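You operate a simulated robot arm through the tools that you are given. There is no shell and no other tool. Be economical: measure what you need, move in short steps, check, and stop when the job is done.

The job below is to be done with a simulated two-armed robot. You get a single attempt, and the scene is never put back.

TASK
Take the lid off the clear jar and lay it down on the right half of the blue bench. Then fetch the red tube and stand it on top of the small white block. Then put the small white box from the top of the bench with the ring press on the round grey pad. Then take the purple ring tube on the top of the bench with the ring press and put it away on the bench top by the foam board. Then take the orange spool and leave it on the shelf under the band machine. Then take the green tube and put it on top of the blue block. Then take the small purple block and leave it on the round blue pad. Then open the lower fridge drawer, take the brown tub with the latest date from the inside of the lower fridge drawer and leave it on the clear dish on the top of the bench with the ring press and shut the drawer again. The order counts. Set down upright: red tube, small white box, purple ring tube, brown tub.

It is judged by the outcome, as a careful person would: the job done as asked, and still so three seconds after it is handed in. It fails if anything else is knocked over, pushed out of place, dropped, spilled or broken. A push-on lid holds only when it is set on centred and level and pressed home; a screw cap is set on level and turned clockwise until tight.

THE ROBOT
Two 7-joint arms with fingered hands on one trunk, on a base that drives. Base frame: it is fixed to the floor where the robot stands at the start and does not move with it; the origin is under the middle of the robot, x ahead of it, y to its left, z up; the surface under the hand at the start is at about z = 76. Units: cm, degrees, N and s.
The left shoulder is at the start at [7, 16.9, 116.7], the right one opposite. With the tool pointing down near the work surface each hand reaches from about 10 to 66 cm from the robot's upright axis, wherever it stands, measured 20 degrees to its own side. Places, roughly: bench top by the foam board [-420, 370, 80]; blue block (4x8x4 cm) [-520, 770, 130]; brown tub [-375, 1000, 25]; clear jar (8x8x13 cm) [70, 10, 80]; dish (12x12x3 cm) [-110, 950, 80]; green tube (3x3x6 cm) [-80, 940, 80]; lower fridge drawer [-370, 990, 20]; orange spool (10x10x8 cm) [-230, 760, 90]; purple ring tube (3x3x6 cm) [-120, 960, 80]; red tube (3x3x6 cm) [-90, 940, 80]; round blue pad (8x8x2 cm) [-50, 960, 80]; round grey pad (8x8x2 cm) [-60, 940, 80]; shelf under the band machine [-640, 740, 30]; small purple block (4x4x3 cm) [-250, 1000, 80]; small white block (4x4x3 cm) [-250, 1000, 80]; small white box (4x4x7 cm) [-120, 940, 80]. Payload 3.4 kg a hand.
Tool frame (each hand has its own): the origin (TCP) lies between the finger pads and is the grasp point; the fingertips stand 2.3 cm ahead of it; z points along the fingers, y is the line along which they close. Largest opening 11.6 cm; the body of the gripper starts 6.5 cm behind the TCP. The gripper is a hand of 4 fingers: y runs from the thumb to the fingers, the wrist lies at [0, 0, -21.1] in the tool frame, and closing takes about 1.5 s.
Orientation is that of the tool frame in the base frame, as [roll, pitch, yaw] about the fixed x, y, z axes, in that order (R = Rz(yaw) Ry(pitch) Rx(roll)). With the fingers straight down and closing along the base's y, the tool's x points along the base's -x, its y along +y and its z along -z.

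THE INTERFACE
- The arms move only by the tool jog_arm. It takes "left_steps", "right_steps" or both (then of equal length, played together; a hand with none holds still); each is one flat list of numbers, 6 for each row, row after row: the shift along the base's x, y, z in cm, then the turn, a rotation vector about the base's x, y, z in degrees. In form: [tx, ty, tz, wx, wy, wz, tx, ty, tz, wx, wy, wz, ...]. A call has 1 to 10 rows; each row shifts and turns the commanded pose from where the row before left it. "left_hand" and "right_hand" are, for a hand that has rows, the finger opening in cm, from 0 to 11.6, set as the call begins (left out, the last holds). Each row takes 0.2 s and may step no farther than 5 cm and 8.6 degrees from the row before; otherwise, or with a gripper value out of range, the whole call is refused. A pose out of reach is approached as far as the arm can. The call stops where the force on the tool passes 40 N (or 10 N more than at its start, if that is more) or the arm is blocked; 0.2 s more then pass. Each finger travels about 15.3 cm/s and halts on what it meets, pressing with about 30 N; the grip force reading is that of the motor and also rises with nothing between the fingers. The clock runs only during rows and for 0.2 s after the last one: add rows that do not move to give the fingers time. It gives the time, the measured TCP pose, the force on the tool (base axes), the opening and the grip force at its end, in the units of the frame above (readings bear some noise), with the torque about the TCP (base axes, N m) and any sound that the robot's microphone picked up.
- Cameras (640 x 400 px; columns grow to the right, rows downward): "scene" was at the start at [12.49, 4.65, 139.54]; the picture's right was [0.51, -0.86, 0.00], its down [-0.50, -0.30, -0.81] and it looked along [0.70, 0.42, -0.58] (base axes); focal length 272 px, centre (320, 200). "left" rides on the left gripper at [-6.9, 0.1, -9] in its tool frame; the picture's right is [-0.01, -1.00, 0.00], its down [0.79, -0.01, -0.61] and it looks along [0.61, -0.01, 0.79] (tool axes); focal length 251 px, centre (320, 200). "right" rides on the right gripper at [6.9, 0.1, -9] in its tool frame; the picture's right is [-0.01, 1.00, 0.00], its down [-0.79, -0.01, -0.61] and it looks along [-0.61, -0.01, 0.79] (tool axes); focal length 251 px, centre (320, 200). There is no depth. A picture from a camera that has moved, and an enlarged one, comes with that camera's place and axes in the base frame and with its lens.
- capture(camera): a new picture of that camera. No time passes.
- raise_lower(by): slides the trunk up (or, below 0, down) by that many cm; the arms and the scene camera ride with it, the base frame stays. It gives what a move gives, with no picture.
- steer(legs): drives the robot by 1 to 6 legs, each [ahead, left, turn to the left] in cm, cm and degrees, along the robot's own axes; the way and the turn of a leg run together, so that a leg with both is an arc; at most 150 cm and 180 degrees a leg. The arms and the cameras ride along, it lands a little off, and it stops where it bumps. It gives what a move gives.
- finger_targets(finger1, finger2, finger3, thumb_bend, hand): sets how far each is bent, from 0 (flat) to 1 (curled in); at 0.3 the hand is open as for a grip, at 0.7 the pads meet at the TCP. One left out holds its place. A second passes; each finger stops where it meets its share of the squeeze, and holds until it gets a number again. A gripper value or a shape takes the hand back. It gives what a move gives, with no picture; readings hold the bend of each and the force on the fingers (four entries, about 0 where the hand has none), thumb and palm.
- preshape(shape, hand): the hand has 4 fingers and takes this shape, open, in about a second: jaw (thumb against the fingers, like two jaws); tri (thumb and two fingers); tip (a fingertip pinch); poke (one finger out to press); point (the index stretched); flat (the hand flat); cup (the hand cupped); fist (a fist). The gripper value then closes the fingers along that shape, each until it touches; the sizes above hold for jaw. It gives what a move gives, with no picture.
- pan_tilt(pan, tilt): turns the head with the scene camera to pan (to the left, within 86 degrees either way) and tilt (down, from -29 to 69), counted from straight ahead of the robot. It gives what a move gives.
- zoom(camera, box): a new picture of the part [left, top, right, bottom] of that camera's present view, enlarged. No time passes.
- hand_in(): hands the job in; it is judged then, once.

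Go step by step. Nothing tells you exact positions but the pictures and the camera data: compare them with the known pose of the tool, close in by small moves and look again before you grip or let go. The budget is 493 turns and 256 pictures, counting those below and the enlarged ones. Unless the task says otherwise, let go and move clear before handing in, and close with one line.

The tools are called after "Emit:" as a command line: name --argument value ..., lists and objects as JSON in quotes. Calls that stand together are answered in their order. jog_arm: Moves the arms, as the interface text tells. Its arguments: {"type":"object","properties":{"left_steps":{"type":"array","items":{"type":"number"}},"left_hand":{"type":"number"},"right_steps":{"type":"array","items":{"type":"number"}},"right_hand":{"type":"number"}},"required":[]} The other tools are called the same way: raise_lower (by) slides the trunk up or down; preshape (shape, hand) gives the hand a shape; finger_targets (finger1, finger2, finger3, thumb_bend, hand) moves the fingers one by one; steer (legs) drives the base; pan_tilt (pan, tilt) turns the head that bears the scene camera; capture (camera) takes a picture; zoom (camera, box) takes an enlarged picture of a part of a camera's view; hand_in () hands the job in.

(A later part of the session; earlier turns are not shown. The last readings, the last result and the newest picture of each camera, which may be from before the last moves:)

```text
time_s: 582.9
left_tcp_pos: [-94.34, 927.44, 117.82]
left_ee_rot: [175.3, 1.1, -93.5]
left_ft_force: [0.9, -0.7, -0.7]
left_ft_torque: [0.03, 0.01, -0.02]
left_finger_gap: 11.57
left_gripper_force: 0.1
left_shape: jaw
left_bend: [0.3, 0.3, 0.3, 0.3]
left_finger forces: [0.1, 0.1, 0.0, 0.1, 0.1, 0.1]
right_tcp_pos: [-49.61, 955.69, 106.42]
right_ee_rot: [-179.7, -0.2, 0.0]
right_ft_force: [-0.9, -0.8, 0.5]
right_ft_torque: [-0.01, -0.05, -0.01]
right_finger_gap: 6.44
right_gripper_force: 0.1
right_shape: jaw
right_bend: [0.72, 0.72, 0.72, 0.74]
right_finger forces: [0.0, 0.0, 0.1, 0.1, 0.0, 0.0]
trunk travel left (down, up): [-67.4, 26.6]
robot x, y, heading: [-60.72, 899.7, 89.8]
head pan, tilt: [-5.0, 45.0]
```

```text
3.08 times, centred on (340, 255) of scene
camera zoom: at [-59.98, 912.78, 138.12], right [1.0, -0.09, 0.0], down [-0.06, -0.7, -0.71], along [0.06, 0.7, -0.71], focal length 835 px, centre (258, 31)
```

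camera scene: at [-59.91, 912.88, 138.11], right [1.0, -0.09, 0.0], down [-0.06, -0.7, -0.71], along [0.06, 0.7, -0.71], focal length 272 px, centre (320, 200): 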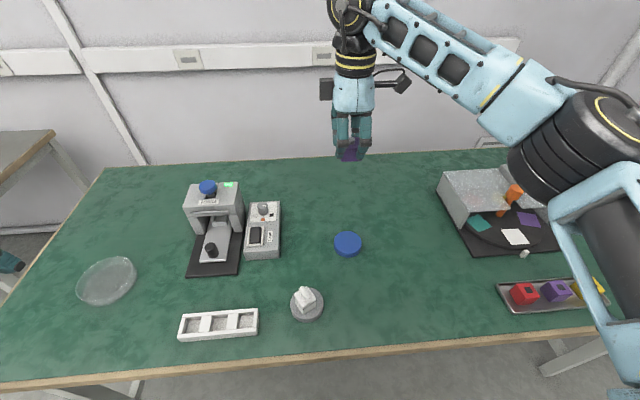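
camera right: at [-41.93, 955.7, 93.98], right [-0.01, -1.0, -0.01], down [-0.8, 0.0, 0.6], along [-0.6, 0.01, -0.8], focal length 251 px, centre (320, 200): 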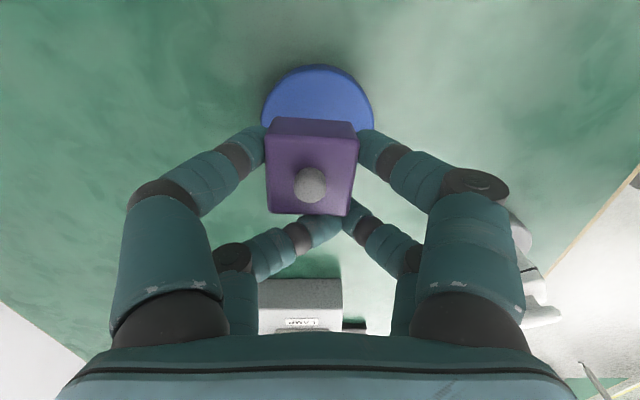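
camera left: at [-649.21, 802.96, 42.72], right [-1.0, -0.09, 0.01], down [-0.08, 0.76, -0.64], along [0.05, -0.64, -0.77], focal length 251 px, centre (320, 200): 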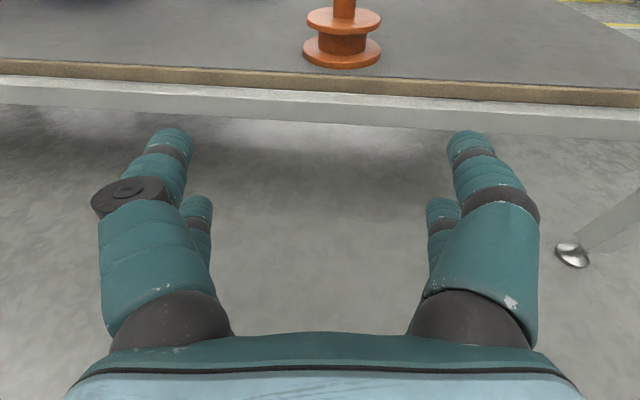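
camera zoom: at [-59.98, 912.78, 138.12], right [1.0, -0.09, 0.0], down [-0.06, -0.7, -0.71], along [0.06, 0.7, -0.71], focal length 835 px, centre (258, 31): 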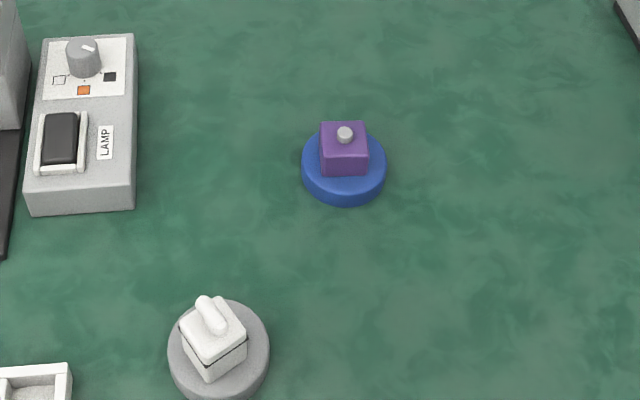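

The purple block is on the blue pad. Last: the lower fridge drawer near (−370, 990, 20). I drive there and look.

Emit:
steer --legs '[[-45, 0, 0], [0, 150, 0], [0, 155, 0]]'

Emit:
pan_tilt --pan 0 --tilt 35

Emit:
capture --camera "scene"

```text
refused: 155 is not a number from -150 to 150
```

```text
time_s: 583.6
left_tcp_pos: [-94.28, 927.57, 117.65]
left_ee_rot: [175.3, 1.0, -93.5]
left_ft_force: [0.2, 0.5, 0.7]
left_ft_torque: [0.0, 0.03, 0.0]
left_finger_gap: 11.57
left_gripper_force: 0.0
left_shape: jaw
left_bend: [0.3, 0.3, 0.3, 0.3]
left_finger forces: [0.0, 0.1, 0.1, 0.0, 0.0, 0.1]
right_tcp_pos: [-49.55, 955.87, 106.32]
right_ee_rot: [-179.7, -0.1, -0.1]
right_ft_force: [-0.1, -0.5, 0.0]
right_ft_torque: [-0.03, 0.01, 0.03]
right_finger_gap: 6.45
right_gripper_force: 0.1
right_shape: jaw
right_bend: [0.72, 0.72, 0.72, 0.74]
right_finger forces: [0.0, 0.0, 0.0, 0.0, 0.0, 0.0]
trunk travel left (down, up): [-67.4, 26.6]
robot x, y, heading: [-60.37, 899.72, 90.2]
head pan, tilt: [0.0, 35.0]
```

```text
76 pictures are left
camera scene: at [-60.61, 913.57, 139.59], right [1.0, 0.0, 0.0], down [0.0, -0.57, -0.82], along [0.0, 0.82, -0.57], focal length 272 px, centre (320, 200)
```

scene: 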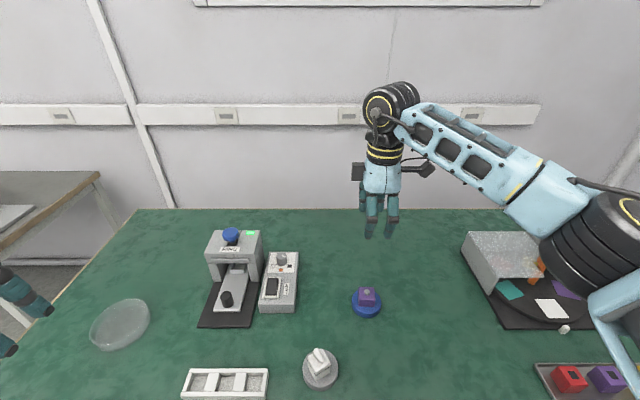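

Emit:
steer --legs '[[-45, 0, 0], [0, 150, 0], [0, 150, 0]]'

Emit:
capture --camera "scene"

```text
time_s: 600.4
left_tcp_pos: [-393.71, 875.28, 117.82]
left_ee_rot: [175.3, 1.0, -92.2]
left_ft_force: [0.5, -0.8, 0.3]
left_ft_torque: [0.03, 0.01, 0.03]
left_finger_gap: 11.59
left_gripper_force: 0.0
left_shape: jaw
left_bend: [0.3, 0.3, 0.3, 0.3]
left_finger forces: [0.1, 0.0, 0.0, 0.1, 0.1, 0.0]
right_tcp_pos: [-349.79, 904.86, 106.35]
right_ee_rot: [-179.8, -0.1, 1.3]
right_ft_force: [-0.6, -0.8, -0.2]
right_ft_torque: [-0.01, 0.01, -0.02]
right_finger_gap: 6.45
right_gripper_force: 0.1
right_shape: jaw
right_bend: [0.72, 0.72, 0.72, 0.74]
right_finger forces: [0.0, 0.0, 0.0, 0.0, 0.1, 0.1]
trunk travel left (down, up): [-67.4, 26.6]
robot x, y, heading: [-359.49, 848.48, 91.5]
head pan, tilt: [0.0, 35.0]
```

```text
75 pictures are left
camera scene: at [-359.75, 862.27, 139.6], right [1.0, 0.02, 0.0], down [0.01, -0.57, -0.82], along [-0.02, 0.82, -0.57], focal length 272 px, centre (320, 200)
```

scene: 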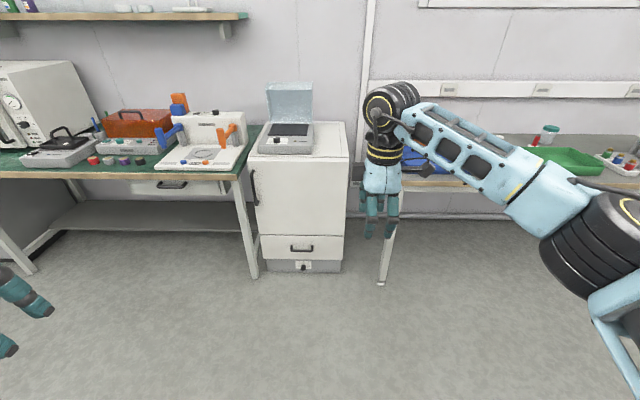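

Emit:
zoom --camera "scene" --box '[240, 225, 360, 285]'

```text
5.33 times, centred on (300, 255) of scene
camera zoom: at [-359.75, 862.27, 139.6], right [1.0, 0.02, 0.0], down [0.01, -0.57, -0.82], along [-0.02, 0.82, -0.57], focal length 1448 px, centre (427, -93)
```

zoom: 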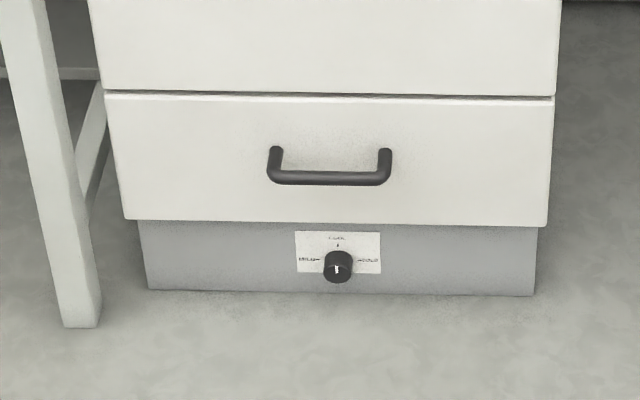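

The drawer has a U-handle: bar at about (−373, 975, z ≈ 25), ~13 cm wide with ~3 cm gap behind. I'll hook it from above with the far fingers of the right hand, tilted 20°. I line up, tilt, open, and lower the trunk.

Emit:
steer --legs '[[0, 0, -1.5], [0, 23, 0]]'

Emit:
jog_arm --right_steps '[0, 0, 0, 7, 0, -1.3, 0, 0, 0, 7, 0, 0, 0, 0, 0, 6, 0, 0, 0, 0, 0, 0, 0, 0]' --right_hand 11.6

Emit:
raise_lower --by -40

Emit:
raise_lower --by -20

Emit:
pan_tilt --pan -5 --tilt 25

Emit:
capture --camera "scene"

```text
time_s: 602.5
left_tcp_pos: [-415.78, 876.18, 117.71]
left_ee_rot: [175.3, 1.0, -93.7]
left_ft_force: [0.2, 0.2, -0.8]
left_ft_torque: [0.01, 0.01, 0.02]
left_finger_gap: 11.61
left_gripper_force: 0.1
left_shape: jaw
left_bend: [0.3, 0.3, 0.3, 0.3]
left_finger forces: [0.0, 0.0, 0.0, 0.0, 0.1, 0.0]
right_tcp_pos: [-371.18, 904.57, 106.15]
right_ee_rot: [-179.7, 0.0, -0.3]
right_ft_force: [-0.1, -0.5, -0.1]
right_ft_torque: [0.01, 0.04, 0.02]
right_finger_gap: 6.45
right_gripper_force: 0.1
right_shape: jaw
right_bend: [0.72, 0.72, 0.72, 0.74]
right_finger forces: [0.0, 0.1, 0.0, 0.0, 0.0, 0.1]
trunk travel left (down, up): [-67.4, 26.6]
robot x, y, heading: [-382.38, 848.46, 89.9]
head pan, tilt: [0.0, 35.0]
```

```text
time_s: 603.5
left_tcp_pos: [-415.86, 876.33, 117.68]
left_ee_rot: [175.2, 0.9, -93.8]
left_ft_force: [-0.3, -0.4, -0.7]
left_ft_torque: [-0.01, 0.01, 0.03]
left_finger_gap: 11.59
left_gripper_force: 0.0
left_shape: jaw
left_bend: [0.3, 0.3, 0.3, 0.3]
left_finger forces: [0.1, 0.0, 0.0, 0.1, 0.0, 0.0]
right_tcp_pos: [-371.12, 904.58, 106.27]
right_ee_rot: [-159.6, 0.4, -1.5]
right_ft_force: [0.1, 0.6, -0.5]
right_ft_torque: [0.0, 0.0, -0.02]
right_finger_gap: 11.59
right_gripper_force: 0.2
right_shape: jaw
right_bend: [0.3, 0.3, 0.3, 0.3]
right_finger forces: [0.1, 0.1, 0.0, 0.0, 0.0, 0.0]
trunk travel left (down, up): [-67.4, 26.6]
robot x, y, heading: [-382.28, 848.39, 89.8]
head pan, tilt: [0.0, 35.0]
```

```text
time_s: 607.3
left_tcp_pos: [-415.89, 876.23, 77.81]
left_ee_rot: [175.3, 1.0, -93.7]
left_ft_force: [0.1, -0.2, 0.2]
left_ft_torque: [0.04, 0.02, 0.01]
left_finger_gap: 11.6
left_gripper_force: 0.0
left_shape: jaw
left_bend: [0.3, 0.3, 0.3, 0.3]
left_finger forces: [0.0, 0.1, 0.0, 0.1, 0.1, 0.1]
right_tcp_pos: [-371.13, 904.39, 66.41]
right_ee_rot: [-159.7, 0.3, -1.6]
right_ft_force: [-0.5, -0.5, -0.1]
right_ft_torque: [0.01, 0.03, 0.0]
right_finger_gap: 11.59
right_gripper_force: 0.0
right_shape: jaw
right_bend: [0.3, 0.3, 0.3, 0.3]
right_finger forces: [0.0, 0.1, 0.0, 0.0, 0.0, 0.1]
trunk travel left (down, up): [-27.4, 66.6]
robot x, y, heading: [-382.15, 848.58, 89.8]
head pan, tilt: [0.0, 35.0]
```

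```text
time_s: 609.5
left_tcp_pos: [-415.92, 876.25, 57.9]
left_ee_rot: [175.3, 0.9, -93.7]
left_ft_force: [0.6, -0.3, 0.3]
left_ft_torque: [-0.03, 0.0, 0.01]
left_finger_gap: 11.61
left_gripper_force: 0.1
left_shape: jaw
left_bend: [0.3, 0.3, 0.3, 0.3]
left_finger forces: [0.0, 0.0, 0.0, 0.0, 0.0, 0.1]
right_tcp_pos: [-371.13, 904.5, 46.46]
right_ee_rot: [-159.7, 0.3, -1.6]
right_ft_force: [-0.6, 0.1, 0.1]
right_ft_torque: [0.04, -0.02, -0.02]
right_finger_gap: 11.58
right_gripper_force: 0.0
right_shape: jaw
right_bend: [0.3, 0.3, 0.3, 0.3]
right_finger forces: [0.1, 0.0, 0.0, 0.0, 0.1, 0.1]
trunk travel left (down, up): [-7.4, 86.6]
robot x, y, heading: [-382.57, 848.06, 89.5]
head pan, tilt: [0.0, 35.0]
```

```text
time_s: 610.2
left_tcp_pos: [-415.91, 876.28, 57.77]
left_ee_rot: [175.3, 1.0, -93.8]
left_ft_force: [0.2, -0.1, -0.8]
left_ft_torque: [-0.03, -0.01, 0.0]
left_finger_gap: 11.58
left_gripper_force: 0.0
left_shape: jaw
left_bend: [0.3, 0.3, 0.3, 0.3]
left_finger forces: [0.0, 0.0, 0.1, 0.0, 0.0, 0.0]
right_tcp_pos: [-371.13, 904.55, 46.42]
right_ee_rot: [-159.7, 0.3, -1.5]
right_ft_force: [-0.6, 0.4, 0.5]
right_ft_torque: [-0.02, 0.02, 0.0]
right_finger_gap: 11.59
right_gripper_force: 0.0
right_shape: jaw
right_bend: [0.3, 0.3, 0.3, 0.3]
right_finger forces: [0.1, 0.0, 0.0, 0.0, 0.1, 0.1]
trunk travel left (down, up): [-7.4, 86.6]
robot x, y, heading: [-382.33, 848.42, 89.8]
head pan, tilt: [-5.0, 25.0]
```

```text
73 pictures are left
camera scene: at [-381.54, 862.69, 81.17], right [1.0, -0.09, 0.0], down [-0.04, -0.42, -0.91], along [0.08, 0.9, -0.42], focal length 272 px, centre (320, 200)
```

scene: 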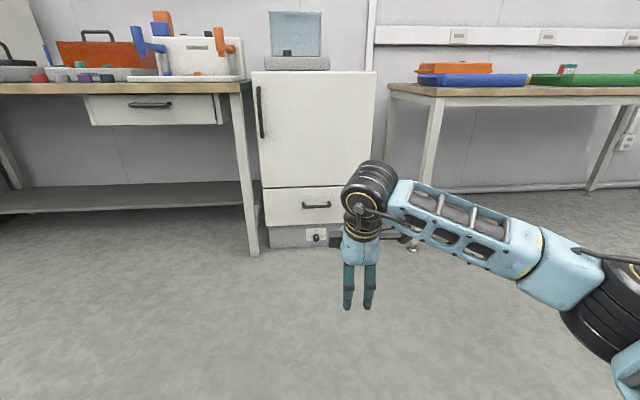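

Emit:
jog_arm --right_steps '[-0.8, 0, -3, 0, 0, 0, -0.8, 0, -3, 0, 0, 0, -0.8, 0, -3, 0, 0, 0, 0, 0, -3, 0, 0, 0]'

Emit:
steer --legs '[[64, 0, 0]]'

Emit:
pan_tilt --pan -5 --tilt 42

Emit:
capture --camera "scene"

Emit:
capture --camera "right"

```text
time_s: 611.2
left_tcp_pos: [-415.96, 876.24, 57.7]
left_ee_rot: [175.2, 1.0, -93.7]
left_ft_force: [-0.6, -0.4, 0.8]
left_ft_torque: [0.01, 0.0, -0.02]
left_finger_gap: 11.59
left_gripper_force: 0.0
left_shape: jaw
left_bend: [0.3, 0.3, 0.3, 0.3]
left_finger forces: [0.1, 0.0, 0.0, 0.0, 0.1, 0.1]
right_tcp_pos: [-373.75, 904.47, 34.34]
right_ee_rot: [-159.7, 0.3, -1.5]
right_ft_force: [-0.4, -0.5, -0.7]
right_ft_torque: [-0.02, 0.01, 0.0]
right_finger_gap: 11.58
right_gripper_force: 0.1
right_shape: jaw
right_bend: [0.3, 0.3, 0.3, 0.3]
right_finger forces: [0.0, 0.0, 0.1, 0.0, 0.0, 0.0]
trunk travel left (down, up): [-7.4, 86.6]
robot x, y, heading: [-382.59, 848.2, 89.8]
head pan, tilt: [-5.0, 25.0]
```

```text
time_s: 614.8
left_tcp_pos: [-415.43, 940.78, 57.8]
left_ee_rot: [175.2, 1.0, -94.1]
left_ft_force: [0.6, -0.5, -0.2]
left_ft_torque: [0.01, 0.01, 0.0]
left_finger_gap: 11.57
left_gripper_force: 0.1
left_shape: jaw
left_bend: [0.3, 0.3, 0.3, 0.3]
left_finger forces: [0.0, 0.0, 0.0, 0.1, 0.0, 0.0]
right_tcp_pos: [-372.95, 968.74, 34.38]
right_ee_rot: [-159.7, 0.3, -1.9]
right_ft_force: [0.1, 0.1, -0.2]
right_ft_torque: [-0.02, -0.01, 0.0]
right_finger_gap: 11.61
right_gripper_force: 0.0
right_shape: jaw
right_bend: [0.3, 0.3, 0.3, 0.3]
right_finger forces: [0.1, 0.0, 0.0, 0.1, 0.0, 0.0]
trunk travel left (down, up): [-7.4, 86.6]
robot x, y, heading: [-381.91, 912.57, 89.9]
head pan, tilt: [-5.0, 25.0]
```

```text
time_s: 615.6
left_tcp_pos: [-415.34, 940.68, 57.8]
left_ee_rot: [175.3, 1.0, -94.1]
left_ft_force: [-0.8, -0.4, 0.2]
left_ft_torque: [-0.04, 0.01, 0.0]
left_finger_gap: 11.6
left_gripper_force: 0.1
left_shape: jaw
left_bend: [0.3, 0.3, 0.3, 0.3]
left_finger forces: [0.0, 0.1, 0.0, 0.0, 0.1, 0.0]
right_tcp_pos: [-372.87, 968.66, 34.5]
right_ee_rot: [-159.7, 0.3, -2.0]
right_ft_force: [1.3, -0.2, -0.6]
right_ft_torque: [0.0, 0.03, 0.02]
right_finger_gap: 11.59
right_gripper_force: 0.1
right_shape: jaw
right_bend: [0.3, 0.3, 0.3, 0.3]
right_finger forces: [0.0, 0.1, 0.1, 0.0, 0.0, 0.1]
trunk travel left (down, up): [-7.4, 86.6]
robot x, y, heading: [-381.94, 912.56, 89.5]
head pan, tilt: [-5.0, 42.0]
```

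```text
72 pictures are left
camera scene: at [-381.15, 926.03, 78.56], right [1.0, -0.1, 0.0], down [-0.06, -0.67, -0.74], along [0.07, 0.74, -0.67], focal length 272 px, centre (320, 200)
```

scene: 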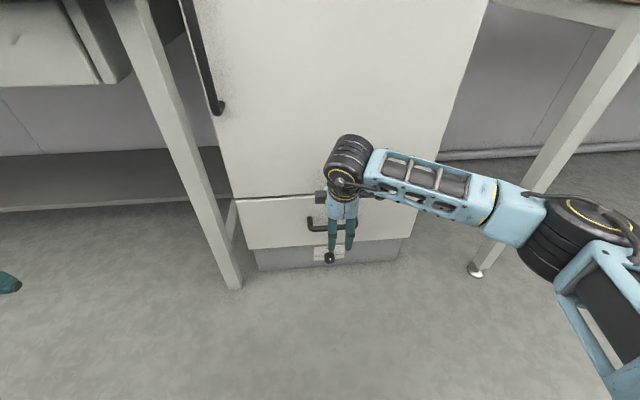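

```text
71 pictures are left
camera right: at [-366.14, 965.24, 42.81], right [-0.04, -0.94, -0.35], down [-0.8, -0.18, 0.58], along [-0.6, 0.3, -0.74], focal length 251 px, centre (320, 200)
```

right: 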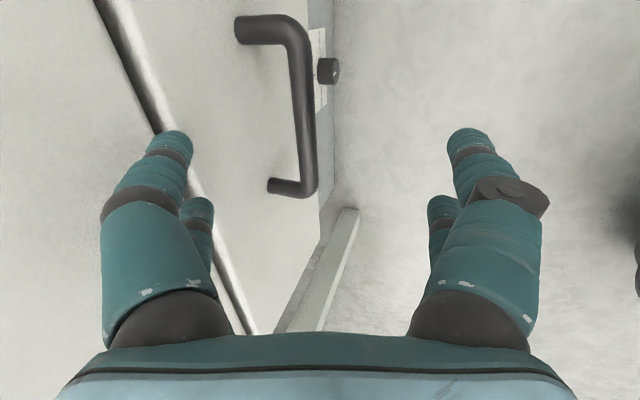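

The bar is at about (−373, 974, 24.8). I move the far fingers over the gap and lower behind the bar.

Emit:
jog_arm --right_steps '[0, 1.5, 0, 0, 0, 0, 0, 0, -3, 0, 0, 0, 0, 0, -3, 0, 0, 0]'

Emit:
capture --camera "right"

```text
time_s: 616.1
left_tcp_pos: [-415.29, 940.55, 57.92]
left_ee_rot: [175.3, 1.2, -94.0]
left_ft_force: [0.3, 0.5, -0.3]
left_ft_torque: [-0.03, 0.0, -0.01]
left_finger_gap: 11.6
left_gripper_force: 0.0
left_shape: jaw
left_bend: [0.3, 0.3, 0.3, 0.3]
left_finger forces: [0.0, 0.0, 0.0, 0.0, 0.0, 0.0]
right_tcp_pos: [-372.93, 970.06, 33.74]
right_ee_rot: [-159.4, 0.4, -1.8]
right_ft_force: [2.0, -19.3, 8.3]
right_ft_torque: [0.69, 0.15, -0.11]
right_finger_gap: 11.49
right_gripper_force: 0.0
right_shape: jaw
right_bend: [0.3, 0.3, 0.36, 0.34]
right_finger forces: [0.0, 0.1, 20.3, 0.0, 6.6, 0.0]
trunk travel left (down, up): [-7.4, 86.6]
robot x, y, heading: [-381.93, 912.67, 89.7]
head pan, tilt: [-5.0, 42.0]
stopped in row 2 (right hand): the force on the tool passed its limit at 52 N (the readings are from after the stop); the commanded pose is now the measured one
```

```text
70 pictures are left
camera right: at [-366.2, 966.54, 42.06], right [-0.04, -0.94, -0.35], down [-0.8, -0.18, 0.58], along [-0.6, 0.3, -0.74], focal length 251 px, centre (320, 200)
```

right: 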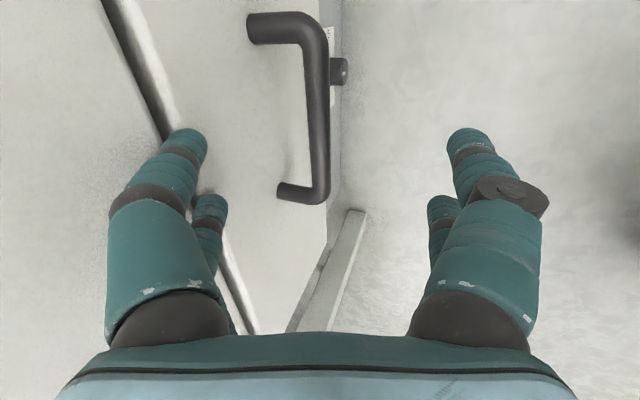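

The far fingertips touched the drawer front. I narrow the opening to 8.5 (drawing them off the face) and lower again.

Emit:
jog_arm --right_steps '[0, 0, 0, 0, 0, 0, 0, 0, 0, 0, 0, 0, 0, 0, 0, 0, 0, 0]' --right_hand 8.5

Emit:
jog_arm --right_steps '[0, 0, -2, 0, 0, 0, 0, 0, -2, 0, 0, 0, 0, 0, -1.5, 0, 0, 0]'

Emit:
capture --camera "right"

```text
time_s: 617.0
left_tcp_pos: [-415.35, 940.79, 57.66]
left_ee_rot: [175.2, 0.8, -94.1]
left_ft_force: [-0.4, 0.9, -0.9]
left_ft_torque: [-0.02, 0.03, -0.03]
left_finger_gap: 11.59
left_gripper_force: 0.1
left_shape: jaw
left_bend: [0.3, 0.3, 0.3, 0.3]
left_finger forces: [0.0, 0.0, 0.0, 0.0, 0.0, 0.0]
right_tcp_pos: [-372.96, 970.54, 33.85]
right_ee_rot: [-158.7, 0.7, -2.1]
right_ft_force: [0.6, 0.4, -1.0]
right_ft_torque: [0.01, 0.0, -0.01]
right_finger_gap: 2.25
right_gripper_force: 29.9
right_shape: jaw
right_bend: [0.73, 0.73, 0.74, 0.79]
right_finger forces: [0.0, 0.0, 0.0, 0.1, 0.1, 0.1]
trunk travel left (down, up): [-7.4, 86.6]
robot x, y, heading: [-381.77, 912.16, 89.6]
head pan, tilt: [-5.0, 42.0]
stopped in row 3 (right hand): the force on the tool passed its limit at 49 N (the readings are from after the stop); the commanded pose is now the measured one
```

```text
time_s: 617.8
left_tcp_pos: [-415.35, 940.73, 57.76]
left_ee_rot: [175.3, 0.9, -94.1]
left_ft_force: [0.1, 0.1, 0.1]
left_ft_torque: [-0.01, 0.01, 0.01]
left_finger_gap: 11.59
left_gripper_force: 0.0
left_shape: jaw
left_bend: [0.3, 0.3, 0.3, 0.3]
left_finger forces: [0.1, 0.0, 0.0, 0.1, 0.0, 0.0]
right_tcp_pos: [-372.95, 970.57, 28.52]
right_ee_rot: [-158.6, 0.7, -2.0]
right_ft_force: [-0.5, 0.5, 0.1]
right_ft_torque: [-0.02, 0.0, 0.02]
right_finger_gap: 2.25
right_gripper_force: 30.1
right_shape: jaw
right_bend: [0.73, 0.73, 0.74, 0.79]
right_finger forces: [0.1, 0.0, 0.1, 0.1, 0.0, 0.0]
trunk travel left (down, up): [-7.4, 86.6]
robot x, y, heading: [-381.87, 912.38, 89.4]
head pan, tilt: [-5.0, 42.0]
```

```text
69 pictures are left
camera right: at [-366.14, 967.04, 36.85], right [-0.05, -0.93, -0.36], down [-0.8, -0.19, 0.58], along [-0.6, 0.32, -0.73], focal length 251 px, centre (320, 200)
```

right: 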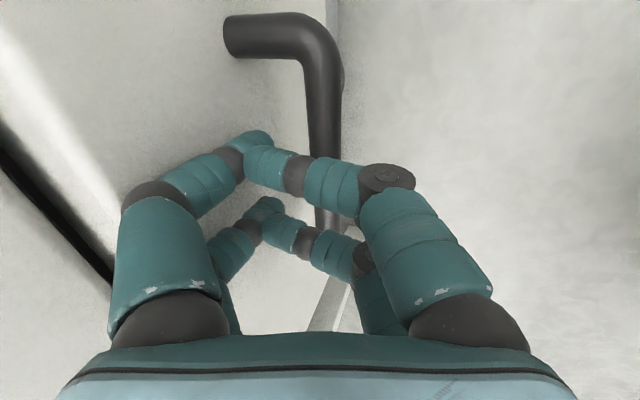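

The hand closed when it was interrupted. I raise 3 cm, set the opening to 7 and look again.

Emit:
jog_arm --right_steps '[0, 0, 2, 0, 0, 0, 0, 0, 2, 0, 0, 0, 0, 0, 0, 0, 0, 0]'

Emit:
jog_arm --right_steps '[0, 0, 0, 0, 0, 0, 0, 0, 0, 0, 0, 0, 0, 0, 0, 0, 0, 0]' --right_hand 7.5

Emit:
capture --camera "right"

```text
time_s: 618.6
left_tcp_pos: [-415.4, 940.77, 57.9]
left_ee_rot: [175.4, 0.8, -94.0]
left_ft_force: [-0.3, -1.3, 0.0]
left_ft_torque: [-0.02, 0.0, 0.04]
left_finger_gap: 11.57
left_gripper_force: 0.1
left_shape: jaw
left_bend: [0.3, 0.3, 0.3, 0.3]
left_finger forces: [0.1, 0.0, 0.1, 0.0, 0.0, 0.0]
right_tcp_pos: [-372.95, 970.72, 32.51]
right_ee_rot: [-158.7, 0.7, -1.9]
right_ft_force: [-0.4, 0.5, -0.3]
right_ft_torque: [0.01, 0.02, 0.01]
right_finger_gap: 2.23
right_gripper_force: 29.9
right_shape: jaw
right_bend: [0.73, 0.73, 0.74, 0.79]
right_finger forces: [0.0, 0.1, 0.0, 0.0, 0.0, 0.0]
trunk travel left (down, up): [-7.4, 86.6]
robot x, y, heading: [-381.8, 912.62, 89.5]
head pan, tilt: [-5.0, 42.0]
```

```text
time_s: 619.4
left_tcp_pos: [-415.32, 940.82, 57.71]
left_ee_rot: [175.4, 0.9, -94.1]
left_ft_force: [0.3, -0.1, 0.3]
left_ft_torque: [0.0, -0.03, 0.03]
left_finger_gap: 11.6
left_gripper_force: 0.1
left_shape: jaw
left_bend: [0.3, 0.3, 0.3, 0.3]
left_finger forces: [0.0, 0.0, 0.0, 0.0, 0.0, 0.0]
right_tcp_pos: [-372.88, 970.59, 32.56]
right_ee_rot: [-158.6, 0.6, -2.1]
right_ft_force: [-0.9, -0.1, 0.0]
right_ft_torque: [0.02, 0.01, 0.03]
right_finger_gap: 7.47
right_gripper_force: 0.2
right_shape: jaw
right_bend: [0.7, 0.7, 0.7, 0.7]
right_finger forces: [0.0, 0.0, 0.0, 0.0, 0.1, 0.1]
trunk travel left (down, up): [-7.4, 86.6]
robot x, y, heading: [-381.8, 912.69, 89.5]
head pan, tilt: [-5.0, 42.0]
```

```text
68 pictures are left
camera right: at [-366.1, 967.07, 40.92], right [-0.05, -0.93, -0.36], down [-0.8, -0.19, 0.58], along [-0.6, 0.32, -0.73], focal length 251 px, centre (320, 200)
```

right: 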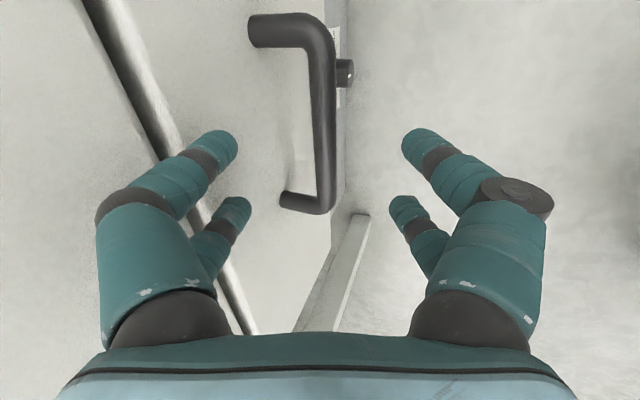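

Now lowering 8 cm should bring the bar just inside the far fingers. I lower and view.

Emit:
jog_arm --right_steps '[0, 0, -2, 0, 0, 0, 0, 0, -2, 0, 0, 0, 0, 0, -2, 0, 0, 0, 0, 0, -1.5, 0, 0, 0]'

Emit:
capture --camera "right"

```text
time_s: 620.4
left_tcp_pos: [-415.4, 940.73, 57.79]
left_ee_rot: [175.3, 0.9, -94.1]
left_ft_force: [0.1, -0.3, 0.5]
left_ft_torque: [-0.02, 0.0, 0.03]
left_finger_gap: 11.59
left_gripper_force: 0.1
left_shape: jaw
left_bend: [0.3, 0.3, 0.3, 0.3]
left_finger forces: [0.1, 0.1, 0.1, 0.1, 0.1, 0.0]
right_tcp_pos: [-372.86, 970.65, 25.06]
right_ee_rot: [-158.6, 0.7, -1.9]
right_ft_force: [-0.7, -1.0, -0.6]
right_ft_torque: [-0.01, -0.02, -0.02]
right_finger_gap: 7.44
right_gripper_force: 0.1
right_shape: jaw
right_bend: [0.7, 0.7, 0.7, 0.7]
right_finger forces: [0.0, 0.0, 0.1, 0.0, 0.1, 0.0]
trunk travel left (down, up): [-7.4, 86.6]
robot x, y, heading: [-381.91, 912.57, 89.5]
head pan, tilt: [-5.0, 42.0]
```

```text
67 pictures are left
camera right: at [-366.13, 967.06, 33.36], right [-0.05, -0.93, -0.37], down [-0.8, -0.19, 0.58], along [-0.6, 0.32, -0.73], focal length 251 px, centre (320, 200)
```

right: 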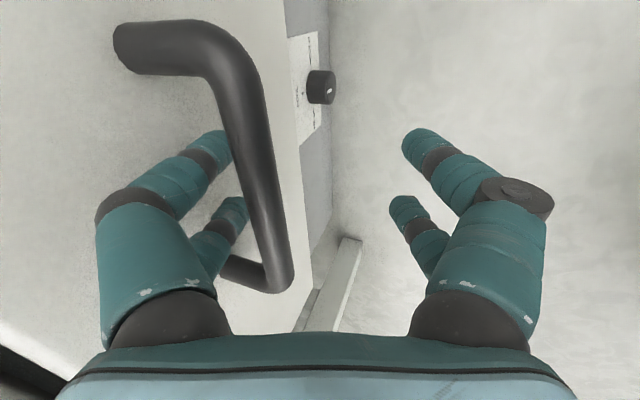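

The far fingers are behind the bar. I close to pinch it.

Emit:
jog_arm --right_steps '[0, 0, 0, 0, 0, 0, 0, 0, 0, 0, 0, 0, 0, 0, 0, 0, 0, 0, 0, 0, 0, 0, 0, 0, 0, 0, 0, 0, 0, 0]' --right_hand 0.5

Emit:
capture --camera "right"

```text
time_s: 621.6
left_tcp_pos: [-415.36, 940.77, 57.85]
left_ee_rot: [175.3, 0.9, -94.2]
left_ft_force: [0.0, 0.1, -0.1]
left_ft_torque: [-0.02, -0.01, 0.0]
left_finger_gap: 11.59
left_gripper_force: 0.1
left_shape: jaw
left_bend: [0.3, 0.3, 0.3, 0.3]
left_finger forces: [0.0, 0.1, 0.0, 0.0, 0.0, 0.1]
right_tcp_pos: [-373.05, 970.7, 24.92]
right_ee_rot: [-158.7, 0.7, -1.9]
right_ft_force: [-0.7, -0.4, -6.7]
right_ft_torque: [-0.03, 0.05, -0.03]
right_finger_gap: 1.32
right_gripper_force: 30.0
right_shape: jaw
right_bend: [0.68, 0.68, 0.75, 0.81]
right_finger forces: [0.1, 0.0, 0.0, 0.0, 0.5, 0.0]
trunk travel left (down, up): [-7.4, 86.6]
robot x, y, heading: [-382.15, 912.58, 89.6]
head pan, tilt: [-5.0, 42.0]
```

```text
66 pictures are left
camera right: at [-366.14, 967.05, 33.29], right [-0.05, -0.93, -0.36], down [-0.8, -0.19, 0.58], along [-0.6, 0.32, -0.73], focal length 251 px, centre (320, 200)
```

right: 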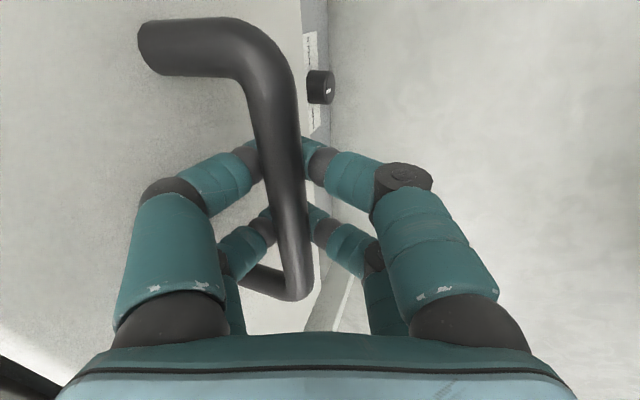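

The fingers enclose the bar. I pull by driving back.

Emit:
steer --legs '[[-10, 0, 0]]'

Emit:
capture --camera "scene"

```text
time_s: 622.7
left_tcp_pos: [-415.55, 930.75, 57.65]
left_ee_rot: [175.4, 0.9, -94.0]
left_ft_force: [0.8, 0.0, -1.0]
left_ft_torque: [0.01, -0.03, -0.05]
left_finger_gap: 11.59
left_gripper_force: 0.0
left_shape: jaw
left_bend: [0.3, 0.3, 0.3, 0.3]
left_finger forces: [0.1, 0.0, 0.1, 0.0, 0.1, 0.0]
right_tcp_pos: [-372.94, 960.65, 25.12]
right_ee_rot: [-158.7, 0.6, -2.1]
right_ft_force: [4.7, 0.3, -6.3]
right_ft_torque: [-0.07, 0.06, 0.0]
right_finger_gap: 1.29
right_gripper_force: 29.9
right_shape: jaw
right_bend: [0.68, 0.68, 0.75, 0.8]
right_finger forces: [0.0, 0.0, 0.6, 0.0, 1.5, 0.0]
trunk travel left (down, up): [-7.4, 86.6]
robot x, y, heading: [-381.82, 902.58, 89.4]
head pan, tilt: [-5.0, 42.0]
```

```text
65 pictures are left
camera scene: at [-381.21, 916.07, 78.53], right [1.0, -0.1, 0.0], down [-0.06, -0.67, -0.74], along [0.07, 0.74, -0.67], focal length 272 px, centre (320, 200)
```

scene: 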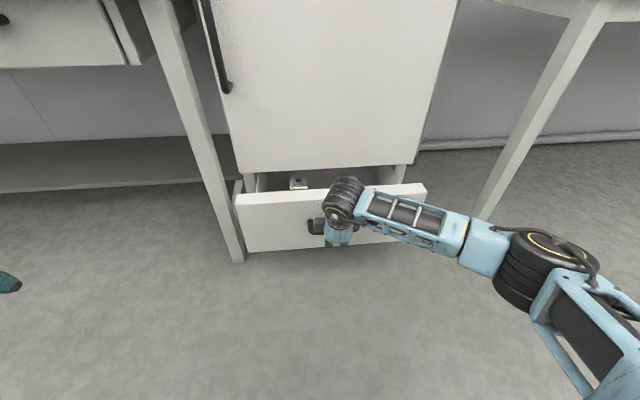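

The drawer opens. I pull further.

Emit:
steer --legs '[[-22, 0, 0]]'

Emit:
capture --camera "scene"

```text
time_s: 624.4
left_tcp_pos: [-415.6, 908.66, 57.86]
left_ee_rot: [175.2, 0.8, -94.1]
left_ft_force: [-0.2, -0.5, -0.3]
left_ft_torque: [-0.01, -0.01, -0.02]
left_finger_gap: 11.6
left_gripper_force: 0.1
left_shape: jaw
left_bend: [0.3, 0.3, 0.3, 0.3]
left_finger forces: [0.1, 0.0, 0.1, 0.0, 0.0, 0.0]
right_tcp_pos: [-373.16, 938.41, 25.15]
right_ee_rot: [-158.7, 0.7, -2.2]
right_ft_force: [6.5, 0.8, -5.9]
right_ft_torque: [-0.1, 0.07, -0.06]
right_finger_gap: 1.3
right_gripper_force: 29.9
right_shape: jaw
right_bend: [0.68, 0.68, 0.75, 0.8]
right_finger forces: [0.0, 0.0, 0.5, 0.1, 1.6, 0.1]
trunk travel left (down, up): [-7.4, 86.6]
robot x, y, heading: [-382.33, 879.92, 89.1]
head pan, tilt: [-5.0, 42.0]
```

```text
64 pictures are left
camera scene: at [-381.41, 893.92, 78.53], right [1.0, -0.1, 0.0], down [-0.07, -0.67, -0.74], along [0.07, 0.74, -0.67], focal length 272 px, centre (320, 200)
```

scene: 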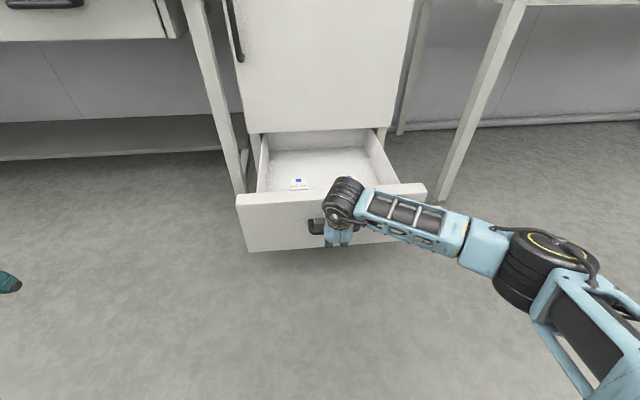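

About 32 cm open. I release the handle and lift the hand clear to look inside.

Emit:
jog_arm --right_steps '[0, 0, 0, 0, 0, 0, 0, 0, 0, 0, 0, 0, 0, 0, 0, 0, 0, 0]' --right_hand 7

Emit:
jog_arm --right_steps '[0, 0, 2, 0, 0, 0, 0, 0, 3, 0, 0, 0, 0, -1, 4.5, 0, 0, 0, 0, -1, 4.5, 0, 0, 0, 1, 0, 4.5, 0, 0, 0, 2, 0, 4.5, 0, 0, 0, 3, 0, 3, 0, 0, 0]'

Emit:
raise_lower --by 35

Emit:
pan_tilt --pan 5 --tilt 50

Emit:
capture --camera "scene"

```text
time_s: 625.2
left_tcp_pos: [-415.71, 908.56, 57.73]
left_ee_rot: [175.4, 0.9, -94.0]
left_ft_force: [-0.4, 0.7, -0.1]
left_ft_torque: [0.0, -0.05, 0.0]
left_finger_gap: 11.59
left_gripper_force: 0.0
left_shape: jaw
left_bend: [0.3, 0.3, 0.3, 0.3]
left_finger forces: [0.0, 0.0, 0.1, 0.0, 0.1, 0.0]
right_tcp_pos: [-373.19, 938.43, 25.12]
right_ee_rot: [-158.6, 0.7, -2.1]
right_ft_force: [-0.6, -0.4, 0.5]
right_ft_torque: [-0.03, 0.0, -0.02]
right_finger_gap: 6.94
right_gripper_force: 0.0
right_shape: jaw
right_bend: [0.71, 0.71, 0.71, 0.72]
right_finger forces: [0.0, 0.0, 0.0, 0.0, 0.1, 0.0]
trunk travel left (down, up): [-7.4, 86.6]
robot x, y, heading: [-382.47, 880.62, 89.3]
head pan, tilt: [-5.0, 42.0]
```

```text
time_s: 626.8
left_tcp_pos: [-415.66, 908.6, 57.85]
left_ee_rot: [175.3, 0.8, -94.0]
left_ft_force: [-0.1, 1.0, -0.2]
left_ft_torque: [0.0, -0.02, 0.01]
left_finger_gap: 11.59
left_gripper_force: 0.1
left_shape: jaw
left_bend: [0.3, 0.3, 0.3, 0.3]
left_finger forces: [0.1, 0.0, 0.0, 0.0, 0.0, 0.1]
right_tcp_pos: [-367.09, 936.6, 51.14]
right_ee_rot: [-158.6, 0.6, -2.1]
right_ft_force: [1.0, 0.2, 0.0]
right_ft_torque: [0.02, 0.04, -0.01]
right_finger_gap: 6.94
right_gripper_force: 0.0
right_shape: jaw
right_bend: [0.71, 0.71, 0.71, 0.72]
right_finger forces: [0.0, 0.0, 0.1, 0.0, 0.0, 0.0]
trunk travel left (down, up): [-7.4, 86.6]
robot x, y, heading: [-382.39, 880.38, 89.4]
head pan, tilt: [-5.0, 42.0]
```

```text
time_s: 630.2
left_tcp_pos: [-415.67, 908.62, 92.83]
left_ee_rot: [175.3, 0.9, -94.2]
left_ft_force: [0.4, 0.6, 0.2]
left_ft_torque: [-0.01, 0.02, 0.0]
left_finger_gap: 11.61
left_gripper_force: 0.1
left_shape: jaw
left_bend: [0.3, 0.3, 0.3, 0.3]
left_finger forces: [0.0, 0.1, 0.0, 0.0, 0.0, 0.0]
right_tcp_pos: [-367.24, 936.5, 85.9]
right_ee_rot: [-158.6, 0.7, -2.1]
right_ft_force: [0.5, 0.0, -0.1]
right_ft_torque: [0.0, -0.01, -0.03]
right_finger_gap: 6.96
right_gripper_force: 0.1
right_shape: jaw
right_bend: [0.71, 0.71, 0.71, 0.72]
right_finger forces: [0.0, 0.0, 0.0, 0.0, 0.0, 0.0]
trunk travel left (down, up): [-42.4, 51.6]
robot x, y, heading: [-382.11, 880.15, 89.5]
head pan, tilt: [-5.0, 42.0]
```

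```text
time_s: 631.0
left_tcp_pos: [-415.62, 908.59, 92.88]
left_ee_rot: [175.3, 0.9, -94.0]
left_ft_force: [0.0, 0.5, 0.7]
left_ft_torque: [0.0, 0.01, -0.03]
left_finger_gap: 11.61
left_gripper_force: 0.0
left_shape: jaw
left_bend: [0.3, 0.3, 0.3, 0.3]
left_finger forces: [0.1, 0.0, 0.0, 0.0, 0.1, 0.1]
right_tcp_pos: [-367.19, 936.58, 86.01]
right_ee_rot: [-158.6, 0.6, -2.1]
right_ft_force: [0.0, 0.1, -0.3]
right_ft_torque: [0.01, 0.0, -0.01]
right_finger_gap: 6.93
right_gripper_force: 0.1
right_shape: jaw
right_bend: [0.71, 0.71, 0.71, 0.72]
right_finger forces: [0.0, 0.0, 0.0, 0.1, 0.1, 0.0]
trunk travel left (down, up): [-42.4, 51.6]
robot x, y, heading: [-382.84, 880.43, 89.6]
head pan, tilt: [5.0, 50.0]
```

```text
63 pictures are left
camera scene: at [-382.84, 893.21, 112.43], right [1.0, 0.08, 0.0], down [0.06, -0.76, -0.64], along [-0.05, 0.64, -0.77], focal length 272 px, centre (320, 200)
```

scene: 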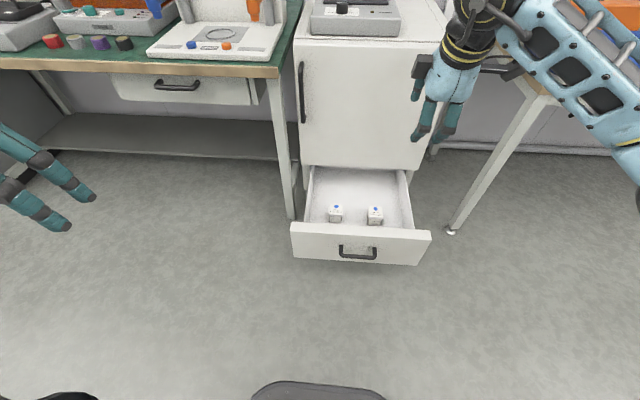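

Emit:
zoom --camera "scene" --box '[285, 155, 435, 270]'

Emit:
zoom --camera "scene" --box '[325, 198, 390, 230]'

```text
3.48 times, centred on (360, 212) of scene
camera zoom: at [-382.84, 893.21, 112.43], right [1.0, 0.08, 0.0], down [0.06, -0.76, -0.64], along [-0.05, 0.64, -0.77], focal length 944 px, centre (181, 156)
```

zoom: 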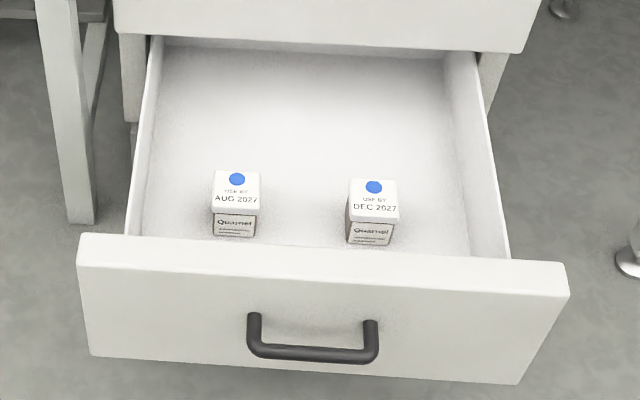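

```text
9.85 times, centred on (358, 214) of scene
camera zoom: at [-382.84, 893.21, 112.43], right [1.0, 0.08, 0.0], down [0.06, -0.76, -0.64], along [-0.05, 0.64, -0.77], focal length 2673 px, centre (-49, 62)
```

zoom: 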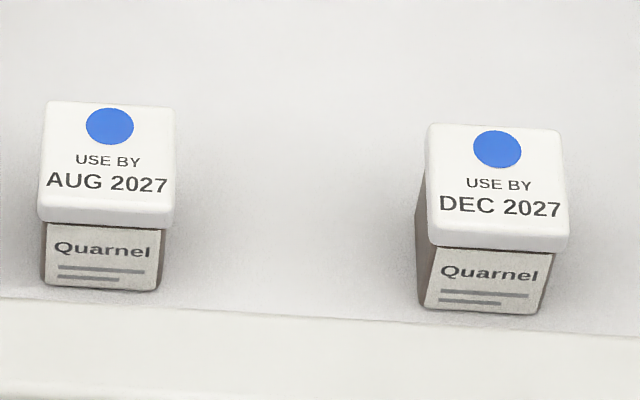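

Two tubs are visible: AUG 2027 and DEC 2027. I check whether more tubs stand further back by looking in from a lower height.

Emit:
raise_lower --by -32

Emit:
pan_tilt --pan 0 --tilt 30

Emit:
zoom --camera "scene" --box '[230, 130, 450, 290]'

```text
time_s: 634.1
left_tcp_pos: [-415.63, 908.59, 60.81]
left_ee_rot: [175.5, 0.9, -94.1]
left_ft_force: [-0.3, -0.6, -0.1]
left_ft_torque: [0.0, -0.02, -0.01]
left_finger_gap: 11.59
left_gripper_force: 0.1
left_shape: jaw
left_bend: [0.3, 0.3, 0.3, 0.3]
left_finger forces: [0.0, 0.0, 0.0, 0.0, 0.0, 0.0]
right_tcp_pos: [-367.25, 936.62, 54.13]
right_ee_rot: [-158.6, 0.7, -2.2]
right_ft_force: [0.2, 0.0, -0.6]
right_ft_torque: [-0.02, 0.03, 0.03]
right_finger_gap: 6.93
right_gripper_force: 0.0
right_shape: jaw
right_bend: [0.71, 0.71, 0.71, 0.72]
right_finger forces: [0.0, 0.0, 0.0, 0.0, 0.1, 0.0]
trunk travel left (down, up): [-10.4, 83.6]
robot x, y, heading: [-382.07, 880.23, 89.4]
head pan, tilt: [5.0, 50.0]
```

```text
time_s: 635.0
left_tcp_pos: [-415.62, 908.58, 60.81]
left_ee_rot: [175.3, 0.9, -94.0]
left_ft_force: [-0.4, 0.0, -0.5]
left_ft_torque: [-0.05, -0.04, -0.03]
left_finger_gap: 11.61
left_gripper_force: 0.1
left_shape: jaw
left_bend: [0.3, 0.3, 0.3, 0.3]
left_finger forces: [0.1, 0.0, 0.1, 0.0, 0.0, 0.0]
right_tcp_pos: [-367.07, 936.53, 54.1]
right_ee_rot: [-158.6, 0.6, -2.1]
right_ft_force: [0.1, -1.0, 0.4]
right_ft_torque: [-0.01, -0.01, -0.01]
right_finger_gap: 6.96
right_gripper_force: 0.0
right_shape: jaw
right_bend: [0.71, 0.71, 0.71, 0.72]
right_finger forces: [0.0, 0.0, 0.1, 0.0, 0.0, 0.1]
trunk travel left (down, up): [-10.4, 83.6]
robot x, y, heading: [-382.47, 880.41, 89.6]
head pan, tilt: [0.0, 30.0]
```

```text
2.50 times, centred on (340, 210) of scene
camera zoom: at [-382.16, 894.57, 83.37], right [1.0, -0.01, 0.0], down [-0.01, -0.5, -0.87], along [0.01, 0.87, -0.5], focal length 679 px, centre (270, 175)
```

zoom: 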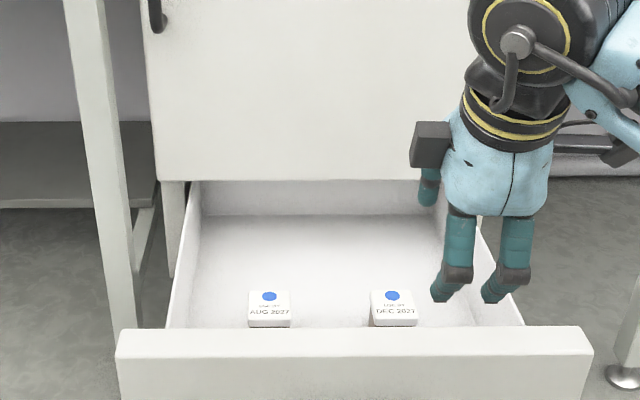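

The back wall is visible: only two tubs, so DEC 2027 is the latest, at about (−366.7, 958, top z ≈ 28). I straighten the right hand, raise it, drive 20 cm forward and go over that tub.

Emit:
jog_arm --right_steps '[0, -1, 2, -7, 0, 1, 0, -1, 2, -7, 0, 1, 0, 0, 1, -7.3, 0, 0]' --right_hand 9

Emit:
steer --legs '[[20, 0, 0]]'

Emit:
jog_arm --right_steps '[0, 1.5, -3, 0, 0, 0, 0, 1.5, -3, 0, 0, 0, 0, 0, -3, 0, 0, 0, 0, 0, -3, 0, 0, 0]'

Emit:
capture --camera "right"

Emit:
pan_tilt --pan -10 --tilt 45

Emit:
capture --camera "scene"

```text
time_s: 635.8
left_tcp_pos: [-415.62, 908.48, 60.88]
left_ee_rot: [175.3, 0.9, -94.1]
left_ft_force: [0.2, 1.0, -0.5]
left_ft_torque: [0.02, 0.0, -0.02]
left_finger_gap: 11.61
left_gripper_force: 0.1
left_shape: jaw
left_bend: [0.3, 0.3, 0.3, 0.3]
left_finger forces: [0.0, 0.0, 0.0, 0.2, 0.0, 0.0]
right_tcp_pos: [-367.24, 934.44, 59.13]
right_ee_rot: [-179.9, 0.4, -0.2]
right_ft_force: [-0.4, -0.1, -0.1]
right_ft_torque: [-0.01, 0.02, 0.01]
right_finger_gap: 9.0
right_gripper_force: 0.1
right_shape: jaw
right_bend: [0.61, 0.61, 0.61, 0.61]
right_finger forces: [0.1, 0.0, 0.0, 0.0, 0.0, 0.1]
trunk travel left (down, up): [-10.4, 83.6]
robot x, y, heading: [-382.04, 880.44, 89.8]
head pan, tilt: [0.0, 30.0]
```

```text
time_s: 637.4
left_tcp_pos: [-415.45, 928.62, 60.83]
left_ee_rot: [175.3, 0.9, -94.2]
left_ft_force: [-0.4, 0.6, 0.6]
left_ft_torque: [-0.01, -0.01, 0.01]
left_finger_gap: 11.59
left_gripper_force: 0.1
left_shape: jaw
left_bend: [0.3, 0.3, 0.3, 0.3]
left_finger forces: [0.0, 0.0, 0.0, 0.1, 0.0, 0.0]
right_tcp_pos: [-366.91, 954.5, 59.01]
right_ee_rot: [-179.9, 0.3, -0.1]
right_ft_force: [-0.3, -0.2, 0.4]
right_ft_torque: [0.01, 0.04, 0.0]
right_finger_gap: 8.96
right_gripper_force: 0.1
right_shape: jaw
right_bend: [0.61, 0.61, 0.61, 0.61]
right_finger forces: [0.1, 0.0, 0.1, 0.1, 0.1, 0.0]
trunk travel left (down, up): [-10.4, 83.6]
robot x, y, heading: [-382.07, 900.25, 89.4]
head pan, tilt: [0.0, 30.0]
```

```text
time_s: 638.4
left_tcp_pos: [-415.46, 928.6, 60.85]
left_ee_rot: [175.3, 0.8, -94.2]
left_ft_force: [0.0, -0.4, 0.3]
left_ft_torque: [-0.02, -0.01, 0.0]
left_finger_gap: 11.59
left_gripper_force: 0.1
left_shape: jaw
left_bend: [0.3, 0.3, 0.3, 0.3]
left_finger forces: [0.2, 0.0, 0.1, 0.1, 0.0, 0.0]
right_tcp_pos: [-367.07, 957.42, 46.98]
right_ee_rot: [-179.9, 0.4, -0.2]
right_ft_force: [-0.4, 0.1, -0.2]
right_ft_torque: [-0.01, 0.04, -0.03]
right_finger_gap: 8.99
right_gripper_force: 0.0
right_shape: jaw
right_bend: [0.61, 0.61, 0.61, 0.61]
right_finger forces: [0.1, 0.0, 0.0, 0.0, 0.0, 0.1]
trunk travel left (down, up): [-10.4, 83.6]
robot x, y, heading: [-382.22, 900.33, 89.4]
head pan, tilt: [0.0, 30.0]
```

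```text
59 pictures are left
camera right: at [-360.18, 957.36, 55.99], right [-0.01, -1.0, 0.0], down [-0.79, 0.01, 0.61], along [-0.61, 0.01, -0.79], focal length 251 px, centre (320, 200)
```

right: 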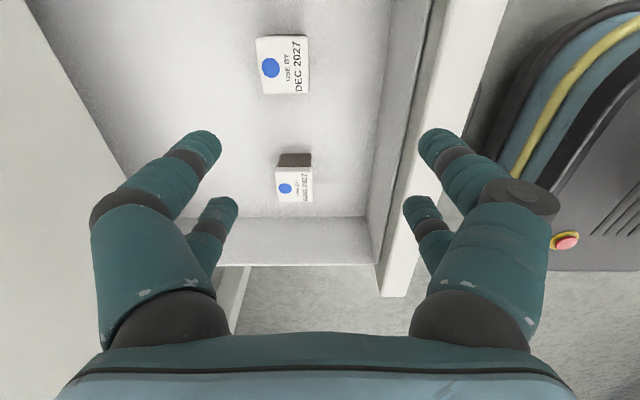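

```text
time_s: 639.1
left_tcp_pos: [-415.52, 928.52, 60.7]
left_ee_rot: [175.4, 1.0, -94.1]
left_ft_force: [-0.5, 0.4, 0.1]
left_ft_torque: [0.0, 0.03, -0.01]
left_finger_gap: 11.59
left_gripper_force: 0.2
left_shape: jaw
left_bend: [0.3, 0.3, 0.3, 0.3]
left_finger forces: [0.0, 0.1, 0.0, 0.0, 0.0, 0.0]
right_tcp_pos: [-367.07, 957.43, 46.91]
right_ee_rot: [-179.9, 0.4, -0.2]
right_ft_force: [0.7, -0.3, 1.4]
right_ft_torque: [-0.03, 0.0, 0.01]
right_finger_gap: 8.97
right_gripper_force: 0.1
right_shape: jaw
right_bend: [0.61, 0.61, 0.61, 0.61]
right_finger forces: [0.0, 0.0, 0.0, 0.0, 0.0, 0.0]
trunk travel left (down, up): [-10.4, 83.6]
robot x, y, heading: [-382.1, 900.69, 89.3]
head pan, tilt: [-10.0, 45.0]
```

```text
58 pictures are left
camera scene: at [-380.56, 913.58, 81.12], right [0.98, -0.18, 0.0], down [-0.13, -0.69, -0.71], along [0.13, 0.7, -0.71], focal length 272 px, centre (320, 200)
```

scene: 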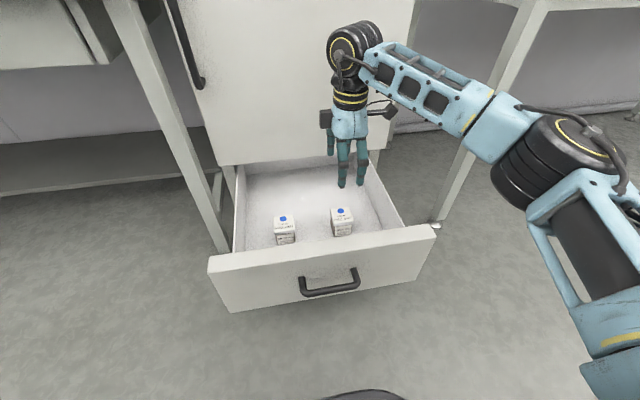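

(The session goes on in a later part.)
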